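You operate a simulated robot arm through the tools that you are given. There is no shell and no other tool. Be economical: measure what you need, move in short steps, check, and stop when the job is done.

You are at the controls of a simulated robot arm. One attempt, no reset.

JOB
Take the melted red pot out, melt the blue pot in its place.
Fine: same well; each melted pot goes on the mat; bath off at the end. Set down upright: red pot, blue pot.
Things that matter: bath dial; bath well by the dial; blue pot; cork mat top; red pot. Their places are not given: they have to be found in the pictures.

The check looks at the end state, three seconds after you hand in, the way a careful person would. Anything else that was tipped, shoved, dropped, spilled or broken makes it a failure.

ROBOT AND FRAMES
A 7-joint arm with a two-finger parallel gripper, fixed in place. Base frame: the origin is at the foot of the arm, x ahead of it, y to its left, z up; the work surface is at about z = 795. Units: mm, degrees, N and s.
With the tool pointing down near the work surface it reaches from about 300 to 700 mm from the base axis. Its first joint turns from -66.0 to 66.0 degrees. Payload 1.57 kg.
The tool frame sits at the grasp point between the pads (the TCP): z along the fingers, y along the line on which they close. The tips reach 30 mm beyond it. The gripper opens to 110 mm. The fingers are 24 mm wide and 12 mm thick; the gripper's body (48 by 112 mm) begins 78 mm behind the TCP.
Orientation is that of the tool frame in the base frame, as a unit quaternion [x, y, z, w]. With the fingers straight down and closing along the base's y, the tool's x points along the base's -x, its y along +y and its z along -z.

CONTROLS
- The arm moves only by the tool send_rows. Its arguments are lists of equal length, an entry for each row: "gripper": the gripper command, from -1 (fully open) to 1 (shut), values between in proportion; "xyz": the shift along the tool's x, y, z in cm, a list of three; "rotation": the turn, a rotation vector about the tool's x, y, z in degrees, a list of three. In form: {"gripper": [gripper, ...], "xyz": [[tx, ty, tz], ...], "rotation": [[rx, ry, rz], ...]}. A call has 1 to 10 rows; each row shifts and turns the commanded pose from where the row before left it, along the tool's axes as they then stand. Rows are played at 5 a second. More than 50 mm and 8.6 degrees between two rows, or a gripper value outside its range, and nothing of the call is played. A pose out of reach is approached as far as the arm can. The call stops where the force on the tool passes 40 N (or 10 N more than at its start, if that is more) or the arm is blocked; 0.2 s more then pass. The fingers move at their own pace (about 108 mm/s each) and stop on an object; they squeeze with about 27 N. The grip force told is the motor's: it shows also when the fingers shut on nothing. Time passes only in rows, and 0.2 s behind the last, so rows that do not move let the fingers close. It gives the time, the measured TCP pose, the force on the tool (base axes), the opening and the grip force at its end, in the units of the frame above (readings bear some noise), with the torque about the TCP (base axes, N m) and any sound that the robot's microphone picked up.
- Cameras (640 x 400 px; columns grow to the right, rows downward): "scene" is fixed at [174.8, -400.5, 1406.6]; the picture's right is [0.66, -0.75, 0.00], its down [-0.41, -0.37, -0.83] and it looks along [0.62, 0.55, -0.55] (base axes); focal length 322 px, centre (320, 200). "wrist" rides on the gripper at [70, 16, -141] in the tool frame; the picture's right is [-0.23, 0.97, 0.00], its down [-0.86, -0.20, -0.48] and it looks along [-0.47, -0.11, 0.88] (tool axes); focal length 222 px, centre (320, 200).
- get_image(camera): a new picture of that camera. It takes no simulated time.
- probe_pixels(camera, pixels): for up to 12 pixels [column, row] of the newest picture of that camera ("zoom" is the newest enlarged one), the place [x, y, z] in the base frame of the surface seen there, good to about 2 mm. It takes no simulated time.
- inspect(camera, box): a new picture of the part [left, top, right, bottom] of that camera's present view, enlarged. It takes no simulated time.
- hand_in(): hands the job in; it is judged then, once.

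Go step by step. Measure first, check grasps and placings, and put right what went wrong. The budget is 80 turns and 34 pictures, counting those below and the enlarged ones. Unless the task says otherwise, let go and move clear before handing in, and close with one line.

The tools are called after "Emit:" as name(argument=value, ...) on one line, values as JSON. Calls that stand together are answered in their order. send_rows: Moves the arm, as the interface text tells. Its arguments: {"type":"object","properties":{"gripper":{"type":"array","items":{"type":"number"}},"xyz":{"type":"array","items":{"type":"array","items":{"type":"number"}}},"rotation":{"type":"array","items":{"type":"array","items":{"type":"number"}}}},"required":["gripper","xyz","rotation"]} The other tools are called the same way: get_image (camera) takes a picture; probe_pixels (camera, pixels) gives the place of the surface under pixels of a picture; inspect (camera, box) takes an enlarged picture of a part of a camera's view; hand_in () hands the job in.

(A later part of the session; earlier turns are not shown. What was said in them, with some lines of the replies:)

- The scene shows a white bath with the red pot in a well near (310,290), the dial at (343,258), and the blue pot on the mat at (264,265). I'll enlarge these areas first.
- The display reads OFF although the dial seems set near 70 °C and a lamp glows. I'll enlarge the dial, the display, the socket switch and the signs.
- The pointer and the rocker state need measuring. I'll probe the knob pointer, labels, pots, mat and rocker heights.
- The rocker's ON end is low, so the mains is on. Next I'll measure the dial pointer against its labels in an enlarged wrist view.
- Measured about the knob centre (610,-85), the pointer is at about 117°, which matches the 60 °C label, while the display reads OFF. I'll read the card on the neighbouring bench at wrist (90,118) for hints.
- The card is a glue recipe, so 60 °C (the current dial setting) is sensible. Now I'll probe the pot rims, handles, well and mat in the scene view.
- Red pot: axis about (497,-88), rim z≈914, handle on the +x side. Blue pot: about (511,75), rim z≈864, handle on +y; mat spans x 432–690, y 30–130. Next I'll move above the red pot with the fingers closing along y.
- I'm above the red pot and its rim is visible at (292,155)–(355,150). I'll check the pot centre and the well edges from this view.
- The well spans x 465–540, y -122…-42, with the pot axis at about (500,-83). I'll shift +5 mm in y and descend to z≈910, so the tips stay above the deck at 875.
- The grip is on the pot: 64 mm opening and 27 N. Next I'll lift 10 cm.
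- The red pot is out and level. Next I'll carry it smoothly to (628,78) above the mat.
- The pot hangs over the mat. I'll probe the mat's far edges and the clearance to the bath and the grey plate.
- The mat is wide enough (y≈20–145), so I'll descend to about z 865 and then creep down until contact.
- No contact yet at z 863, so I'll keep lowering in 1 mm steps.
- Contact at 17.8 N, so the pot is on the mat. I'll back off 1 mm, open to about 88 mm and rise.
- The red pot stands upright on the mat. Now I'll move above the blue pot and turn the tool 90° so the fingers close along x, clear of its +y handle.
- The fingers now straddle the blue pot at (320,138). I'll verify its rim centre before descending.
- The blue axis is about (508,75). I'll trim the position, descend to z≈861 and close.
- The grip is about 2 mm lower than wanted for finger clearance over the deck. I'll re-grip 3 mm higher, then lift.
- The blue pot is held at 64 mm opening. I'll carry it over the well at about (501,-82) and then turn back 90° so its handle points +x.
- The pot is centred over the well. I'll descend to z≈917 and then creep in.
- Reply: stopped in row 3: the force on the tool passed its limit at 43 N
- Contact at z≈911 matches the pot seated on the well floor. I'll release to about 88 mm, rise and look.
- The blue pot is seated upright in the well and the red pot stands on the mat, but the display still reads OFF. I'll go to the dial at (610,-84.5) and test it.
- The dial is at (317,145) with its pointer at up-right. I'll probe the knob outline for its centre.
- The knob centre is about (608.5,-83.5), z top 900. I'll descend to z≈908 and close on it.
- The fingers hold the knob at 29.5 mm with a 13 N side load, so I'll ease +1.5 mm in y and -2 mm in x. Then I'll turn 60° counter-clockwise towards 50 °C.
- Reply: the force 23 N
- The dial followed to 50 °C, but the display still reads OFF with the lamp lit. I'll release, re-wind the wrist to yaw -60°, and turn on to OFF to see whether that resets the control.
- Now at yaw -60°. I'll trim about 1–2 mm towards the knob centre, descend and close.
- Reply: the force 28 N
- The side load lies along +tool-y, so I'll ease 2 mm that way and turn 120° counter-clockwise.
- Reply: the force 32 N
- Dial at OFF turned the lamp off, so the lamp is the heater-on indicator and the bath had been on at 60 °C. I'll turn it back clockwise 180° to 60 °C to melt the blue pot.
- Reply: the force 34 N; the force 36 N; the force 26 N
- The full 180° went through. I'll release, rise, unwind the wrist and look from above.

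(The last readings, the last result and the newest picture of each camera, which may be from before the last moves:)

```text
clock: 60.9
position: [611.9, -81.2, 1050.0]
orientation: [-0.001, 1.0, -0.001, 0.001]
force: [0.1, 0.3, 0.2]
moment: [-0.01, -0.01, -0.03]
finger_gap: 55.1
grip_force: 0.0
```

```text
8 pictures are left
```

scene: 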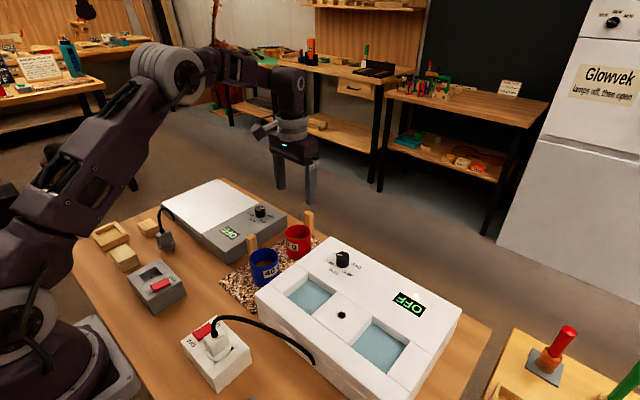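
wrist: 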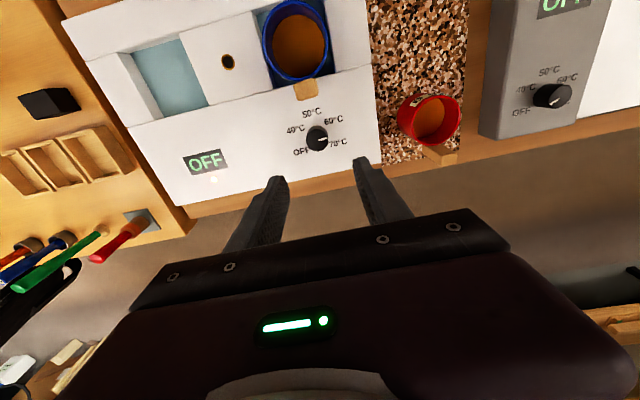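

The blue pot's contents look lighter now, at (300,40). I'll enlarge to compare both pots, the pointer and the lamp.

Emit:
inspect(camera="wrist", box=[190, 0, 470, 190])

```text
2.11 times, centred on (330, 95) of wrist
```

zoom: 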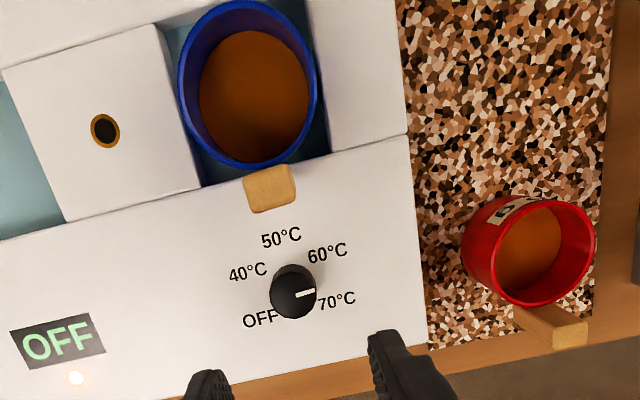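

The lamp is on, but the pointer seems to have gone past 60 towards 70. I'll measure its angle.

Emit:
probe_pixels(camera="zoom", pixels=[[297, 294], [314, 291], [337, 299], [327, 252], [272, 296], [315, 299], [294, 316], [292, 268], [250, 90], [250, 130], [530, 250]])

```text
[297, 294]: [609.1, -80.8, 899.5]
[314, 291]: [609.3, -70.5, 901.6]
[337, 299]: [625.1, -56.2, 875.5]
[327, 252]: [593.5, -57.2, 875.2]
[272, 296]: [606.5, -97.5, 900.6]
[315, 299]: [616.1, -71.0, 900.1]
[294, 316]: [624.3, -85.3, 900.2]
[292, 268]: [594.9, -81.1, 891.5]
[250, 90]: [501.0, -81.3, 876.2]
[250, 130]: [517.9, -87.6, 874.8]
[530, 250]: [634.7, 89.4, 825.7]
```

The pointer is at about 90°, midway between 60 and 70. I'll descend, grip and turn about 28° counter-clockwise to sit on 60 °C.

Emit:
send_rows(gripper=[0, 0, 0, 0, 0, 0], xyz=[[0.2, -0.25, 2], [0, 0, 4], [0, 0, 4], [0, 0, 3], [0, 0, 1.1], [0, 0, 0]], rotation=[[0, 0, 0], [0, 0, 0], [0, 0, 0], [0, 0, 0], [0, 0, 0], [0, 0, 0]])

Emit:
send_rows(gripper=[1, 1, 1, 1, 1, 1, 1, 1], xyz=[[0, 0, 0], [0, 0, 0], [0, 0, 0], [0, 0, 0], [0, 0, 0], [0, 0, 0], [0, 0, 0], [0, 0, 0]], rotation=[[0, 0, 0], [0, 0, 0], [0, 0, 0], [0, 0, -7.5], [0, 0, -7.5], [0, 0, -7.5], [0, 0, -7.5], [0, 0, 0]])

Emit:
send_rows(gripper=[0, 0, 0, 0, 0, 0, 0, 0, 0, 0], xyz=[[0, 0, 0], [0, 0, 0], [0, 0, -2], [0, 0, -4], [0, 0, -4], [0, 0, 0], [0, 0, 0], [0, 0, 0], [0, 0, 0], [0, 0, 0]], rotation=[[0, 0, 0], [0, 0, 0], [0, 0, 0], [0, 0, 0], [0, 0, 0], [0, 0, 7.5], [0, 0, 7.5], [0, 0, 7.5], [0, 0, 7.5], [0, 0, 0]])

Emit:
inspect(camera="wrist", box=[190, 0, 470, 190])

```text
clock: 62.2
position: [607.6, -84.5, 908.9]
orientation: [0.0, 1.0, -0.001, 0.001]
force: [0.0, 0.0, 0.7]
moment: [0.01, 0.01, -0.03]
finger_gap: 55.0
grip_force: 0.0
```

```text
clock: 64.0
position: [608.7, -85.5, 909.3]
orientation: [-0.26, 0.966, -0.002, 0.001]
force: [0.0, -14.7, 7.3]
moment: [-0.32, 0.86, -0.01]
finger_gap: 29.8
grip_force: 39.5
```

```text
clock: 66.2
position: [609.4, -82.8, 1008.0]
orientation: [0.0, 1.0, 0.0, 0.001]
force: [-0.1, -0.1, 0.3]
moment: [0.0, -0.03, -0.01]
finger_gap: 54.6
grip_force: 0.1
```

```text
2.11 times, centred on (330, 95) of wrist
```

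zoom: 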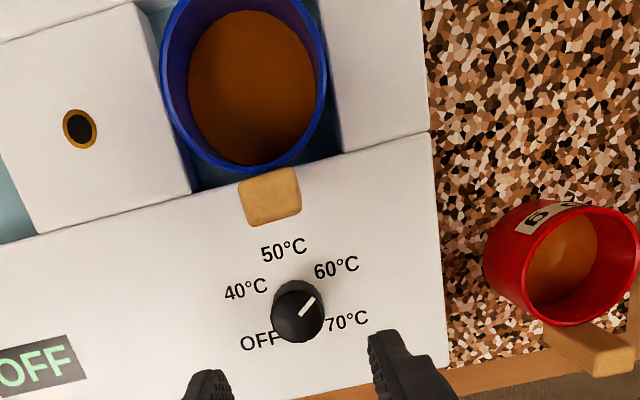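

The pointer now sits on 60 °C and the lamp was on in the last wider view. I'll let about 26 s pass, then compare the pots.

Emit:
send_rows(gripper=[0, 0, 0, 0, 0, 0, 0, 0, 0, 0], xyz=[[2.5, 0, -1], [2.5, 0, -1], [2.5, 0, -1], [2.5, 0, -1], [1, 0, 0], [0, 0, 0], [0, 0, 0], [0, 0, 0], [0, 0, 0], [0, 0, 0]], rotation=[[0, 0, 0], [0, 0, 0], [0, 0, 0], [0, 0, 0], [0, 0, 0], [0, 0, 0], [0, 0, 0], [0, 0, 0], [0, 0, 0], [0, 0, 0]])

Emit:
send_rows(gripper=[0, 0, 0, 0, 0, 0, 0, 0, 0, 0], xyz=[[0, 0, 0], [0, 0, 0], [0, 0, 0], [0, 0, 0], [0, 0, 0], [0, 0, 0], [0, 0, 0], [0, 0, 0], [0, 0, 0], [0, 0, 0]], rotation=[[0, 0, 0], [0, 0, 0], [0, 0, 0], [0, 0, 0], [0, 0, 0], [0, 0, 0], [0, 0, 0], [0, 0, 0], [0, 0, 0], [0, 0, 0]])

Emit:
send_rows(gripper=[0, 0, 0, 0, 0, 0, 0, 0, 0, 0], xyz=[[0, 0, 0], [0, 0, 0], [0, 0, 0], [0, 0, 0], [0, 0, 0], [0, 0, 0], [0, 0, 0], [0, 0, 0], [0, 0, 0], [0, 0, 0]], rotation=[[0, 0, 0], [0, 0, 0], [0, 0, 0], [0, 0, 0], [0, 0, 0], [0, 0, 0], [0, 0, 0], [0, 0, 0], [0, 0, 0], [0, 0, 0]])

Emit:
send_rows(gripper=[0, 0, 0, 0, 0, 0, 0, 0, 0, 0], xyz=[[0, 0, 0], [0, 0, 0], [0, 0, 0], [0, 0, 0], [0, 0, 0], [0, 0, 0], [0, 0, 0], [0, 0, 0], [0, 0, 0], [0, 0, 0]], rotation=[[0, 0, 0], [0, 0, 0], [0, 0, 0], [0, 0, 0], [0, 0, 0], [0, 0, 0], [0, 0, 0], [0, 0, 0], [0, 0, 0], [0, 0, 0]])

Emit:
send_rows(gripper=[0, 0, 0, 0, 0, 0, 0, 0, 0, 0], xyz=[[0, 0, 0], [0, 0, 0], [0, 0, 0], [0, 0, 0], [0, 0, 0], [0, 0, 0], [0, 0, 0], [0, 0, 0], [0, 0, 0], [0, 0, 0]], rotation=[[0, 0, 0], [0, 0, 0], [0, 0, 0], [0, 0, 0], [0, 0, 0], [0, 0, 0], [0, 0, 0], [0, 0, 0], [0, 0, 0], [0, 0, 0]])

Emit:
send_rows(gripper=[0, 0, 0, 0, 0, 0, 0, 0, 0, 0], xyz=[[0, 0, 0], [0, 0, 0], [0, 0, 0], [0, 0, 0], [0, 0, 0], [0, 0, 0], [0, 0, 0], [0, 0, 0], [0, 0, 0], [0, 0, 0]], rotation=[[0, 0, 0], [0, 0, 0], [0, 0, 0], [0, 0, 0], [0, 0, 0], [0, 0, 0], [0, 0, 0], [0, 0, 0], [0, 0, 0], [0, 0, 0]])

Emit:
inspect(camera="wrist", box=[180, 60, 480, 250])

```text
clock: 68.5
position: [500.8, -84.8, 1047.5]
orientation: [-0.001, 1.0, 0.0, 0.001]
force: [0.2, -0.1, -0.2]
moment: [0.01, -0.03, 0.0]
finger_gap: 55.3
grip_force: 0.0
```

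```text
clock: 70.7
position: [499.5, -84.4, 1046.3]
orientation: [0.0, 1.0, 0.0, 0.001]
force: [0.0, -0.1, -0.1]
moment: [0.01, 0.01, 0.04]
finger_gap: 55.0
grip_force: 0.0
```

```text
clock: 72.8
position: [499.0, -83.6, 1048.1]
orientation: [0.0, 1.0, 0.0, 0.002]
force: [0.0, -0.3, 0.1]
moment: [-0.02, -0.02, 0.03]
finger_gap: 55.0
grip_force: 0.0
```

```text
clock: 75.0
position: [499.8, -83.9, 1047.0]
orientation: [0.0, 1.0, 0.0, 0.001]
force: [0.2, -0.1, 0.0]
moment: [-0.04, 0.0, 0.0]
finger_gap: 54.6
grip_force: 0.2
```

```text
clock: 77.2
position: [499.4, -84.3, 1047.1]
orientation: [0.0, 1.0, 0.0, 0.002]
force: [0.3, 0.1, -0.1]
moment: [0.02, 0.01, -0.01]
finger_gap: 54.9
grip_force: 0.0
```

```text
clock: 79.5
position: [499.4, -83.7, 1046.6]
orientation: [0.0, 1.0, 0.0, 0.001]
force: [-0.9, -0.1, -0.3]
moment: [0.02, 0.01, 0.02]
finger_gap: 55.1
grip_force: 0.0
```

```text
2.11 times, centred on (330, 155) of wrist
```

zoom: 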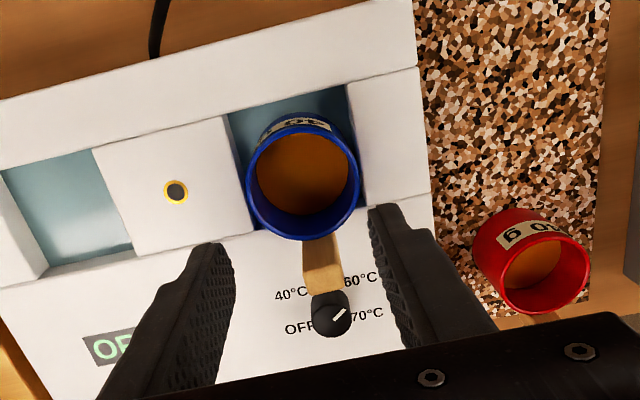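

The blue pot's contents now look amber like the red's, where at t=33 they were dark brown. I'll wait about 26 s more and compare the same view to see whether the colour is still changing.

Emit:
send_rows(gripper=[0, 0, 0, 0, 0, 0, 0, 0, 0, 0], xyz=[[0, 0, 0], [0, 0, 0], [0, 0, 0], [0, 0, 0], [0, 0, 0], [0, 0, 0], [0, 0, 0], [0, 0, 0], [0, 0, 0], [0, 0, 0]], rotation=[[0, 0, 0], [0, 0, 0], [0, 0, 0], [0, 0, 0], [0, 0, 0], [0, 0, 0], [0, 0, 0], [0, 0, 0], [0, 0, 0], [0, 0, 0]])

Emit:
send_rows(gripper=[0, 0, 0, 0, 0, 0, 0, 0, 0, 0], xyz=[[0, 0, 0], [0, 0, 0], [0, 0, 0], [0, 0, 0], [0, 0, 0], [0, 0, 0], [0, 0, 0], [0, 0, 0], [0, 0, 0], [0, 0, 0]], rotation=[[0, 0, 0], [0, 0, 0], [0, 0, 0], [0, 0, 0], [0, 0, 0], [0, 0, 0], [0, 0, 0], [0, 0, 0], [0, 0, 0], [0, 0, 0]])

Emit:
send_rows(gripper=[0, 0, 0, 0, 0, 0, 0, 0, 0, 0], xyz=[[0, 0, 0], [0, 0, 0], [0, 0, 0], [0, 0, 0], [0, 0, 0], [0, 0, 0], [0, 0, 0], [0, 0, 0], [0, 0, 0], [0, 0, 0]], rotation=[[0, 0, 0], [0, 0, 0], [0, 0, 0], [0, 0, 0], [0, 0, 0], [0, 0, 0], [0, 0, 0], [0, 0, 0], [0, 0, 0], [0, 0, 0]])

Emit:
send_rows(gripper=[0, 0, 0, 0, 0, 0, 0, 0, 0, 0], xyz=[[0, 0, 0], [0, 0, 0], [0, 0, 0], [0, 0, 0], [0, 0, 0], [0, 0, 0], [0, 0, 0], [0, 0, 0], [0, 0, 0], [0, 0, 0]], rotation=[[0, 0, 0], [0, 0, 0], [0, 0, 0], [0, 0, 0], [0, 0, 0], [0, 0, 0], [0, 0, 0], [0, 0, 0], [0, 0, 0], [0, 0, 0]])

Emit:
send_rows(gripper=[0, 0, 0, 0, 0, 0, 0, 0, 0, 0], xyz=[[0, 0, 0], [0, 0, 0], [0, 0, 0], [0, 0, 0], [0, 0, 0], [0, 0, 0], [0, 0, 0], [0, 0, 0], [0, 0, 0], [0, 0, 0]], rotation=[[0, 0, 0], [0, 0, 0], [0, 0, 0], [0, 0, 0], [0, 0, 0], [0, 0, 0], [0, 0, 0], [0, 0, 0], [0, 0, 0], [0, 0, 0]])

Emit:
send_rows(gripper=[0, 0, 0, 0, 0, 0, 0, 0, 0, 0], xyz=[[0, 0, 0], [0, 0, 0], [0, 0, 0], [0, 0, 0], [0, 0, 0], [0, 0, 0], [0, 0, 0], [0, 0, 0], [0, 0, 0], [0, 0, 0]], rotation=[[0, 0, 0], [0, 0, 0], [0, 0, 0], [0, 0, 0], [0, 0, 0], [0, 0, 0], [0, 0, 0], [0, 0, 0], [0, 0, 0], [0, 0, 0]])

Emit:
send_rows(gripper=[0, 0, 0, 0, 0, 0, 0, 0, 0, 0], xyz=[[0, 0, 0], [0, 0, 0], [0, 0, 0], [0, 0, 0], [0, 0, 0], [0, 0, 0], [0, 0, 0], [0, 0, 0], [0, 0, 0], [0, 0, 0]], rotation=[[0, 0, 0], [0, 0, 0], [0, 0, 0], [0, 0, 0], [0, 0, 0], [0, 0, 0], [0, 0, 0], [0, 0, 0], [0, 0, 0], [0, 0, 0]])

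Emit:
send_rows(gripper=[0, 0, 0, 0, 0, 0, 0, 0, 0, 0], xyz=[[0, 0, 0], [0, 0, 0], [0, 0, 0], [0, 0, 0], [0, 0, 0], [0, 0, 0], [0, 0, 0], [0, 0, 0], [0, 0, 0], [0, 0, 0]], rotation=[[0, 0, 0], [0, 0, 0], [0, 0, 0], [0, 0, 0], [0, 0, 0], [0, 0, 0], [0, 0, 0], [0, 0, 0], [0, 0, 0], [0, 0, 0]])

Emit:
send_rows(gripper=[0, 0, 0, 0, 0, 0, 0, 0, 0, 0], xyz=[[0, 0, 0], [0, 0, 0], [0, 0, 0], [0, 0, 0], [0, 0, 0], [0, 0, 0], [0, 0, 0], [0, 0, 0], [0, 0, 0], [0, 0, 0]], rotation=[[0, 0, 0], [0, 0, 0], [0, 0, 0], [0, 0, 0], [0, 0, 0], [0, 0, 0], [0, 0, 0], [0, 0, 0], [0, 0, 0], [0, 0, 0]])

Emit:
send_rows(gripper=[0, 0, 0, 0, 0, 0, 0, 0, 0, 0], xyz=[[0, 0, 0], [0, 0, 0], [0, 0, 0], [0, 0, 0], [0, 0, 0], [0, 0, 0], [0, 0, 0], [0, 0, 0], [0, 0, 0], [0, 0, 0]], rotation=[[0, 0, 0], [0, 0, 0], [0, 0, 0], [0, 0, 0], [0, 0, 0], [0, 0, 0], [0, 0, 0], [0, 0, 0], [0, 0, 0], [0, 0, 0]])

Emit:
send_rows(gripper=[0, 0, 0, 0, 0, 0, 0, 0, 0, 0], xyz=[[0, 0, 0], [0, 0, 0], [0, 0, 0], [0, 0, 0], [0, 0, 0], [0, 0, 0], [0, 0, 0], [0, 0, 0], [0, 0, 0], [0, 0, 0]], rotation=[[0, 0, 0], [0, 0, 0], [0, 0, 0], [0, 0, 0], [0, 0, 0], [0, 0, 0], [0, 0, 0], [0, 0, 0], [0, 0, 0], [0, 0, 0]])

Emit:
send_rows(gripper=[0, 0, 0, 0, 0, 0, 0, 0, 0, 0], xyz=[[0, 0, 0], [0, 0, 0], [0, 0, 0], [0, 0, 0], [0, 0, 0], [0, 0, 0], [0, 0, 0], [0, 0, 0], [0, 0, 0], [0, 0, 0]], rotation=[[0, 0, 0], [0, 0, 0], [0, 0, 0], [0, 0, 0], [0, 0, 0], [0, 0, 0], [0, 0, 0], [0, 0, 0], [0, 0, 0], [0, 0, 0]])

Emit:
inspect(camera="wrist", box=[180, 60, 480, 250])

```text
clock: 81.7
position: [499.3, -83.5, 1047.6]
orientation: [0.0, 1.0, -0.001, 0.001]
force: [0.1, 0.0, -0.4]
moment: [0.02, -0.01, 0.0]
finger_gap: 55.4
grip_force: 0.0
```

```text
clock: 83.8
position: [498.1, -84.0, 1047.6]
orientation: [0.0, 1.0, 0.0, 0.001]
force: [-0.2, 0.2, -0.2]
moment: [-0.02, -0.03, 0.02]
finger_gap: 55.1
grip_force: 0.1
```

```text
clock: 86.0
position: [499.3, -84.0, 1046.8]
orientation: [0.0, 1.0, -0.001, 0.001]
force: [0.0, -0.3, -0.3]
moment: [-0.03, -0.02, -0.01]
finger_gap: 55.1
grip_force: 0.1
```

```text
clock: 88.2
position: [499.6, -84.7, 1046.7]
orientation: [0.0, 1.0, 0.0, 0.001]
force: [-0.8, 0.4, 1.3]
moment: [-0.01, 0.01, -0.01]
finger_gap: 54.7
grip_force: 0.1
```

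```text
clock: 90.5
position: [498.2, -83.8, 1047.6]
orientation: [0.0, 1.0, -0.001, 0.001]
force: [0.1, 0.5, -0.3]
moment: [0.04, -0.05, -0.01]
finger_gap: 55.0
grip_force: 0.1
```

```text
clock: 92.7
position: [499.9, -83.5, 1046.8]
orientation: [0.0, 1.0, 0.0, 0.0]
force: [-0.7, 0.0, -0.3]
moment: [0.03, 0.02, -0.01]
finger_gap: 55.1
grip_force: 0.1
```

```text
clock: 94.8
position: [499.9, -83.8, 1046.9]
orientation: [0.0, 1.0, 0.001, 0.002]
force: [-0.1, 0.3, 0.2]
moment: [-0.01, 0.04, 0.01]
finger_gap: 55.0
grip_force: 0.1
```

```text
clock: 97.0
position: [498.5, -84.4, 1047.4]
orientation: [0.0, 1.0, 0.0, 0.001]
force: [-0.1, -0.2, -0.3]
moment: [-0.02, 0.0, -0.01]
finger_gap: 55.2
grip_force: 0.0
```

```text
clock: 99.2
position: [499.1, -84.7, 1046.5]
orientation: [-0.001, 1.0, 0.0, 0.0]
force: [0.2, 0.7, -0.8]
moment: [0.04, 0.0, -0.02]
finger_gap: 55.0
grip_force: 0.0
```

```text
clock: 101.5
position: [499.0, -84.1, 1045.5]
orientation: [0.0, 1.0, 0.0, 0.001]
force: [-0.1, -0.5, -0.2]
moment: [-0.01, -0.02, 0.01]
finger_gap: 54.9
grip_force: 0.2
```

```text
clock: 103.7
position: [499.3, -83.4, 1046.2]
orientation: [0.0, 1.0, 0.0, 0.001]
force: [-0.6, -0.9, 0.4]
moment: [-0.05, 0.03, -0.01]
finger_gap: 55.0
grip_force: 0.0
```

```text
clock: 105.8
position: [500.5, -83.8, 1046.5]
orientation: [0.001, 1.0, -0.001, 0.0]
force: [0.2, 0.0, -0.4]
moment: [0.01, 0.01, -0.02]
finger_gap: 55.0
grip_force: 0.1
```

```text
2.11 times, centred on (330, 155) of wrist
```

zoom: 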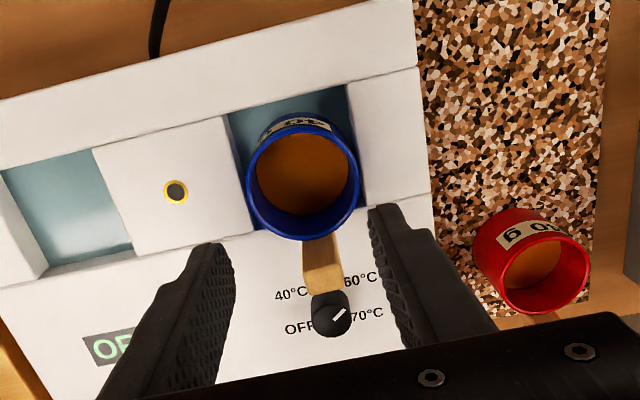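

Nothing changed over those 26 s, so the blue pot is fully melted. I'll open, descend on it and grip, and then lift it out.

Emit:
send_rows(gripper=[-0.6, -0.6, -0.6, -0.6, -0.6, -0.6, -0.6], xyz=[[0, 0.1, 0], [0, 0, 0], [0, 0, 4.5], [0, 0, 4.5], [0, 0, 3.0], [0, 0, 1.5], [0, 0, 0]], rotation=[[0, 0, 0], [0, 0, 0], [0, 0, 0], [0, 0, 0], [0, 0, 0], [0, 0, 0], [0, 0, 0]])

Emit:
send_rows(gripper=[0, 1, 1, 1], xyz=[[0, 0, 0], [0, 0, 0], [0, 0, 0], [0, 0, 0]], rotation=[[0, 0, 0], [0, 0, 0], [0, 0, 0], [0, 0, 0]])

Emit:
send_rows(gripper=[1, 1, 1, 1, 1], xyz=[[0, 0, -1], [0, 0, -2], [0, 0, -3.5], [0, 0, -3.5], [0, 0, 0]], rotation=[[0, 0, 0], [0, 0, 0], [0, 0, 0], [0, 0, 0], [0, 0, 0]])

```text
clock: 107.5
position: [501.0, -86.9, 913.4]
orientation: [0.0, 1.0, 0.0, 0.0]
force: [-0.1, -0.8, -0.5]
moment: [0.0, 0.02, 0.03]
finger_gap: 88.0
grip_force: 0.1
```

```text
clock: 108.5
position: [499.4, -85.4, 914.1]
orientation: [0.0, 1.0, 0.0, 0.0]
force: [0.1, 0.7, 1.2]
moment: [0.01, 0.01, -0.01]
finger_gap: 64.5
grip_force: 26.8
```

```text
clock: 109.7
position: [500.2, -84.2, 1015.4]
orientation: [0.0, 1.0, -0.001, 0.002]
force: [-0.6, -0.7, -0.6]
moment: [0.02, 0.01, -0.01]
finger_gap: 64.3
grip_force: 27.1
```

The blue pot is lifted and held at 64 mm. I'll carry it to about (495,80) over the mat and descend to z≈871.

Emit:
send_rows(gripper=[1, 1, 1, 1, 1, 1, 1, 1, 1], xyz=[[0, 1.0, 0], [0.1, 2.0, 0], [0.1, 2.6, 0], [0.1, 2.8, 0], [0.1, 2.8, 0], [0.1, 2.6, 0], [0, 1.6, 0], [0, 1.0, 0], [0, 0, 0]], rotation=[[0, 0, 0], [0, 0, 0], [0, 0, 0], [0, 0, 0], [0, 0, 0], [0, 0, 0], [0, 0, 0], [0, 0, 0], [0, 0, 0]])

Emit:
send_rows(gripper=[1, 1, 1, 1, 1, 1, 1, 1], xyz=[[0, 0, 1], [0, 0, 2.5], [0, 0, 3], [0, 0, 3], [0, 0, 3], [0, 0, 1.5], [0, 0, 0.4], [0, 0, 0]], rotation=[[0, 0, 0], [0, 0, 0], [0, 0, 0], [0, 0, 0], [0, 0, 0], [0, 0, 0], [0, 0, 0], [0, 0, 0]])

Emit:
send_rows(gripper=[1, 1, 1], xyz=[[0, 0, 0.2], [0, 0, 0.2], [0, 0, 0]], rotation=[[0, 0, 0], [0, 0, 0], [0, 0, 0]])

```text
clock: 111.7
position: [493.3, 78.7, 1013.6]
orientation: [-0.001, 1.0, 0.0, 0.001]
force: [0.5, 0.4, -0.9]
moment: [0.0, -0.02, -0.02]
finger_gap: 64.4
grip_force: 26.8
```

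```text
clock: 113.5
position: [496.1, 79.9, 869.1]
orientation: [0.0, 1.0, -0.001, 0.002]
force: [-0.8, -0.2, -1.6]
moment: [0.01, 0.02, 0.0]
finger_gap: 64.4
grip_force: 27.0
```

```text
clock: 114.2
position: [494.0, 79.9, 865.8]
orientation: [0.001, 1.0, -0.001, 0.001]
force: [-1.1, 1.1, -0.2]
moment: [-0.02, 0.01, 0.01]
finger_gap: 64.3
grip_force: 27.3
```

No contact yet at z≈866, so I'll continue in 1 mm steps.

Emit:
send_rows(gripper=[1, 1], xyz=[[0, 0, 0.1], [0, 0, 0]], rotation=[[0, 0, 0], [0, 0, 0]])

Emit:
send_rows(gripper=[1, 1], xyz=[[0, 0, 0.1], [0, 0, 0]], rotation=[[0, 0, 0], [0, 0, 0]])

```text
clock: 114.8
position: [494.9, 80.8, 863.1]
orientation: [0.0, 1.0, 0.0, 0.0]
force: [0.2, 0.1, -0.5]
moment: [-0.02, 0.0, 0.03]
finger_gap: 64.3
grip_force: 26.5
```

```text
clock: 115.5
position: [495.6, 80.2, 864.8]
orientation: [0.0, 1.0, 0.0, 0.002]
force: [-3.2, -2.5, 15.1]
moment: [-0.12, 0.13, 0.15]
finger_gap: 64.2
grip_force: 27.2
```

Contact at 15 N, so the pot is on the mat. I'll back off 1 mm, release, rise, and go over the dial while winding the wrist to yaw -112°.

Emit:
send_rows(gripper=[1, -0.6, -0.6, -0.6], xyz=[[0, 0, -0.1], [0, 0, 0], [0, 0, 0], [0, 0, 0]], rotation=[[0, 0, 0], [0, 0, 0], [0, 0, 0], [0, 0, 0]])

Emit:
send_rows(gripper=[-0.6, -0.6, -0.6, -0.6, -0.6, 0, 0, 0, 0, 0], xyz=[[0, 0, -1], [0, 0, -3], [0, 0, -4], [0, 0, -4], [0, 0, -3], [-2.3, -3.28, 0], [-2.3, -3.28, 0], [-2.3, -3.28, 0], [-2.3, -3.28, 0], [-2.3, -3.28, 0]], rotation=[[0, 0, 0], [0, 0, 0], [0, 0, 0], [0, 0, 0], [0, 0, 0], [0, 0, 0], [0, 0, 0], [0, 0, 0], [0, 0, 0], [0, 0, 0]])

Emit:
send_rows(gripper=[0, 0, 0, 0, 0, 0, 0, 0], xyz=[[0, 0, 0], [0, 0, 0], [0, 0, 0], [0, 0, 0], [0, 0, 0], [0, 0, 0], [0, 0, 0], [0, 0, 0]], rotation=[[0, 0, 8], [0, 0, 8], [0, 0, 8], [0, 0, 8], [0, 0, 8], [0, 0, 8], [0, 0, 8], [0, 0, 0]])

Emit:
send_rows(gripper=[0, 0, 0, 0, 0, 0, 0, 0], xyz=[[0, 0, 0], [0, 0, 0], [0, 0, 0], [0, 0, 0], [0, 0, 0], [0, 0, 0], [0, 0, 0], [0, 0, 0]], rotation=[[0, 0, 8], [0, 0, 8], [0, 0, 8], [0, 0, 8], [0, 0, 8], [0, 0, 8], [0, 0, 8], [0, 0, 0]])

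```text
clock: 116.5
position: [495.9, 80.6, 863.9]
orientation: [0.0, 1.0, -0.001, 0.001]
force: [-0.3, 0.1, 0.1]
moment: [-0.03, -0.01, -0.02]
finger_gap: 87.9
grip_force: 0.1
```

```text
clock: 118.7
position: [607.0, -84.3, 1012.4]
orientation: [0.0, 1.0, -0.001, 0.001]
force: [-0.1, -0.6, 0.0]
moment: [0.01, 0.0, -0.03]
finger_gap: 54.8
grip_force: 0.1
```

```text
clock: 120.5
position: [609.2, -83.5, 1014.1]
orientation: [0.47, 0.883, 0.001, 0.001]
force: [0.1, 0.4, 0.3]
moment: [0.0, -0.01, -0.04]
finger_gap: 55.0
grip_force: 0.0
```

```text
clock: 122.2
position: [610.0, -84.7, 1014.0]
orientation: [0.83, 0.558, 0.001, 0.0]
force: [0.1, -0.1, -0.5]
moment: [-0.03, -0.02, 0.04]
finger_gap: 55.0
grip_force: 0.1
```

Centred over the knob at (610,-84.5), yaw -112°. I'll descend to z≈909 and close.

Emit:
send_rows(gripper=[0, 0, 0, 0, 1, 1, 1], xyz=[[0, 0, 4], [0, 0, 4], [0, 0, 2.4], [0, 0, 0], [0, 0, 0], [0, 0, 0], [0, 0, 0]], rotation=[[0, 0, 0], [0, 0, 0], [0, 0, 0], [0, 0, 0], [0, 0, 0], [0, 0, 0], [0, 0, 0]])

```text
clock: 123.8
position: [610.7, -84.1, 908.6]
orientation: [0.829, 0.56, 0.001, 0.002]
force: [15.7, -5.6, -11.3]
moment: [0.2, 0.0, 0.0]
finger_gap: 29.8
grip_force: 38.8
```

The knob is gripped. I'll turn about 180° counter-clockwise to OFF.

Emit:
send_rows(gripper=[1, 1, 1, 1, 1, 1, 1, 1, 1, 1], xyz=[[0, 0, 0], [0, 0, 0], [0, 0, 0], [0, 0, 0], [0, 0, 0], [0, 0, 0], [0, 0, 0], [0, 0, 0], [0, 0, 0], [0, 0, 0]], rotation=[[0, 0, -7.5], [0, 0, -7.5], [0, 0, -7.5], [0, 0, -7.5], [0, 0, -7.5], [0, 0, -7.5], [0, 0, -7.5], [0, 0, -7.5], [0, 0, 0], [0, 0, 0]])

Emit:
send_rows(gripper=[1, 1, 1, 1, 1, 1, 1, 1, 1, 1], xyz=[[0, 0, 0], [0, 0, 0], [0, 0, 0], [0, 0, 0], [0, 0, 0], [0, 0, 0], [0, 0, 0], [0, 0, 0], [0, 0, 0], [0, 0, 0]], rotation=[[0, 0, -7.5], [0, 0, -7.5], [0, 0, -7.5], [0, 0, -7.5], [0, 0, -7.5], [0, 0, -7.5], [0, 0, -7.5], [0, 0, -7.5], [0, 0, 0], [0, 0, 0]])

Emit:
send_rows(gripper=[1, 1, 1, 1, 1, 1, 1, 1, 1, 1], xyz=[[0, 0, 0], [0, 0, 0], [0, 0, 0], [0, 0, 0], [0, 0, 0], [0, 0, 0], [0, 0, 0], [0, 0, 0], [0, 0, 0], [0, 0, 0]], rotation=[[0, 0, -7.5], [0, 0, -7.5], [0, 0, -7.5], [0, 0, -7.5], [0, 0, -7.5], [0, 0, -7.5], [0, 0, -7.5], [0, 0, -7.5], [0, 0, 0], [0, 0, 0]])

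```text
clock: 126.0
position: [608.8, -82.2, 909.1]
orientation: [0.437, 0.899, 0.0, 0.0]
force: [11.4, -4.7, -24.4]
moment: [-0.42, 0.09, 0.02]
finger_gap: 29.6
grip_force: 39.4
```

```text
clock: 128.2
position: [609.3, -85.4, 910.2]
orientation: [-0.069, 0.998, 0.0, -0.001]
force: [-11.2, -21.4, -20.8]
moment: [0.02, 0.74, -0.03]
finger_gap: 29.6
grip_force: 39.5
```

```text
clock: 130.4
position: [610.1, -83.6, 911.0]
orientation: [-0.56, 0.828, -0.002, 0.003]
force: [22.9, -10.4, 17.4]
moment: [-0.06, -0.07, -0.02]
finger_gap: 29.3
grip_force: 38.9
```

The turn is complete. I'll release, rise, unwind to yaw 0 and look.

Emit:
send_rows(gripper=[0, 0, 0, 0, 0, 0, 0], xyz=[[0, 0, 0], [0, 0, 0], [0, 0, -2], [0, 0, -4], [0, 0, -4], [0, 0, -4], [0, 0, 0]], rotation=[[0, 0, 0], [0, 0, 0], [0, 0, 0], [0, 0, 0], [0, 0, 0], [0, 0, 0], [0, 0, 0]])

Emit:
send_rows(gripper=[0, 0, 0, 0, 0, 0, 0, 0, 0, 0], xyz=[[0, 0, 0], [0, 0, 0], [0, 0, 0], [0, 0, 0], [0, 0, 0], [0, 0, 0], [0, 0, 0], [0, 0, 0], [0, 0, 0], [0, 0, 0]], rotation=[[0, 0, 7.55], [0, 0, 7.55], [0, 0, 7.55], [0, 0, 7.55], [0, 0, 7.55], [0, 0, 7.55], [0, 0, 7.55], [0, 0, 7.55], [0, 0, 7.55], [0, 0, 0]])

Emit:
inspect(camera="wrist", box=[180, 0, 480, 190])

```text
clock: 132.1
position: [607.7, -83.8, 1051.0]
orientation: [-0.56, 0.828, 0.0, 0.001]
force: [-0.2, 0.0, -0.4]
moment: [-0.01, 0.0, -0.03]
finger_gap: 55.0
grip_force: 0.1
```

```text
clock: 134.2
position: [607.8, -82.9, 1050.1]
orientation: [0.0, 1.0, 0.0, 0.001]
force: [0.1, -0.7, 0.2]
moment: [0.01, -0.03, -0.01]
finger_gap: 55.1
grip_force: 0.0
```

```text
2.11 times, centred on (330, 95) of wrist
```

zoom: 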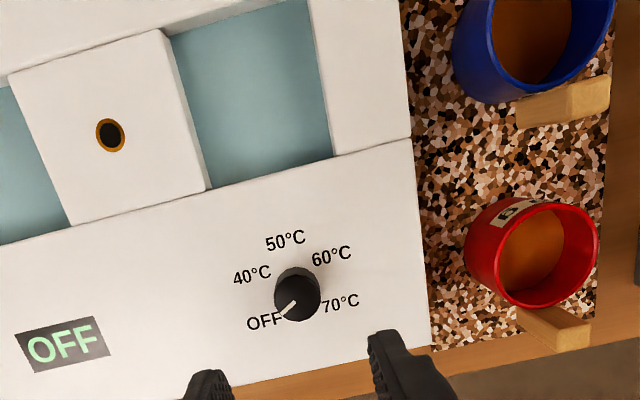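

The pointer is at OFF, the lamp is dark, and both pots are on the mat. I'll take one last scene check.

Emit:
inspect(camera="scene", box=[80, 170, 480, 400])

```text
1.60 times, centred on (280, 285) of scene
```

zoom: 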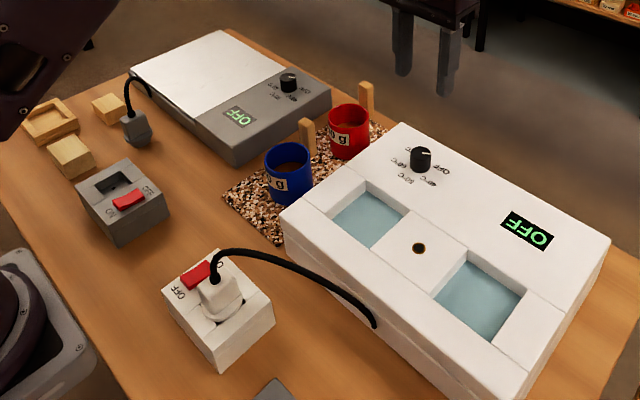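

Both pots stand upright on the mat, the dial is at OFF with the lamp out, nothing else looks disturbed and the arm is clear, so I'm handing in.

Emit:
hand_in()

```text
The job is handed in.
```

The job is handed in: both pots are upright on the mat, the blue one melted in the red's well (judged by its colour matching the red's and no longer changing), and the bath is off.
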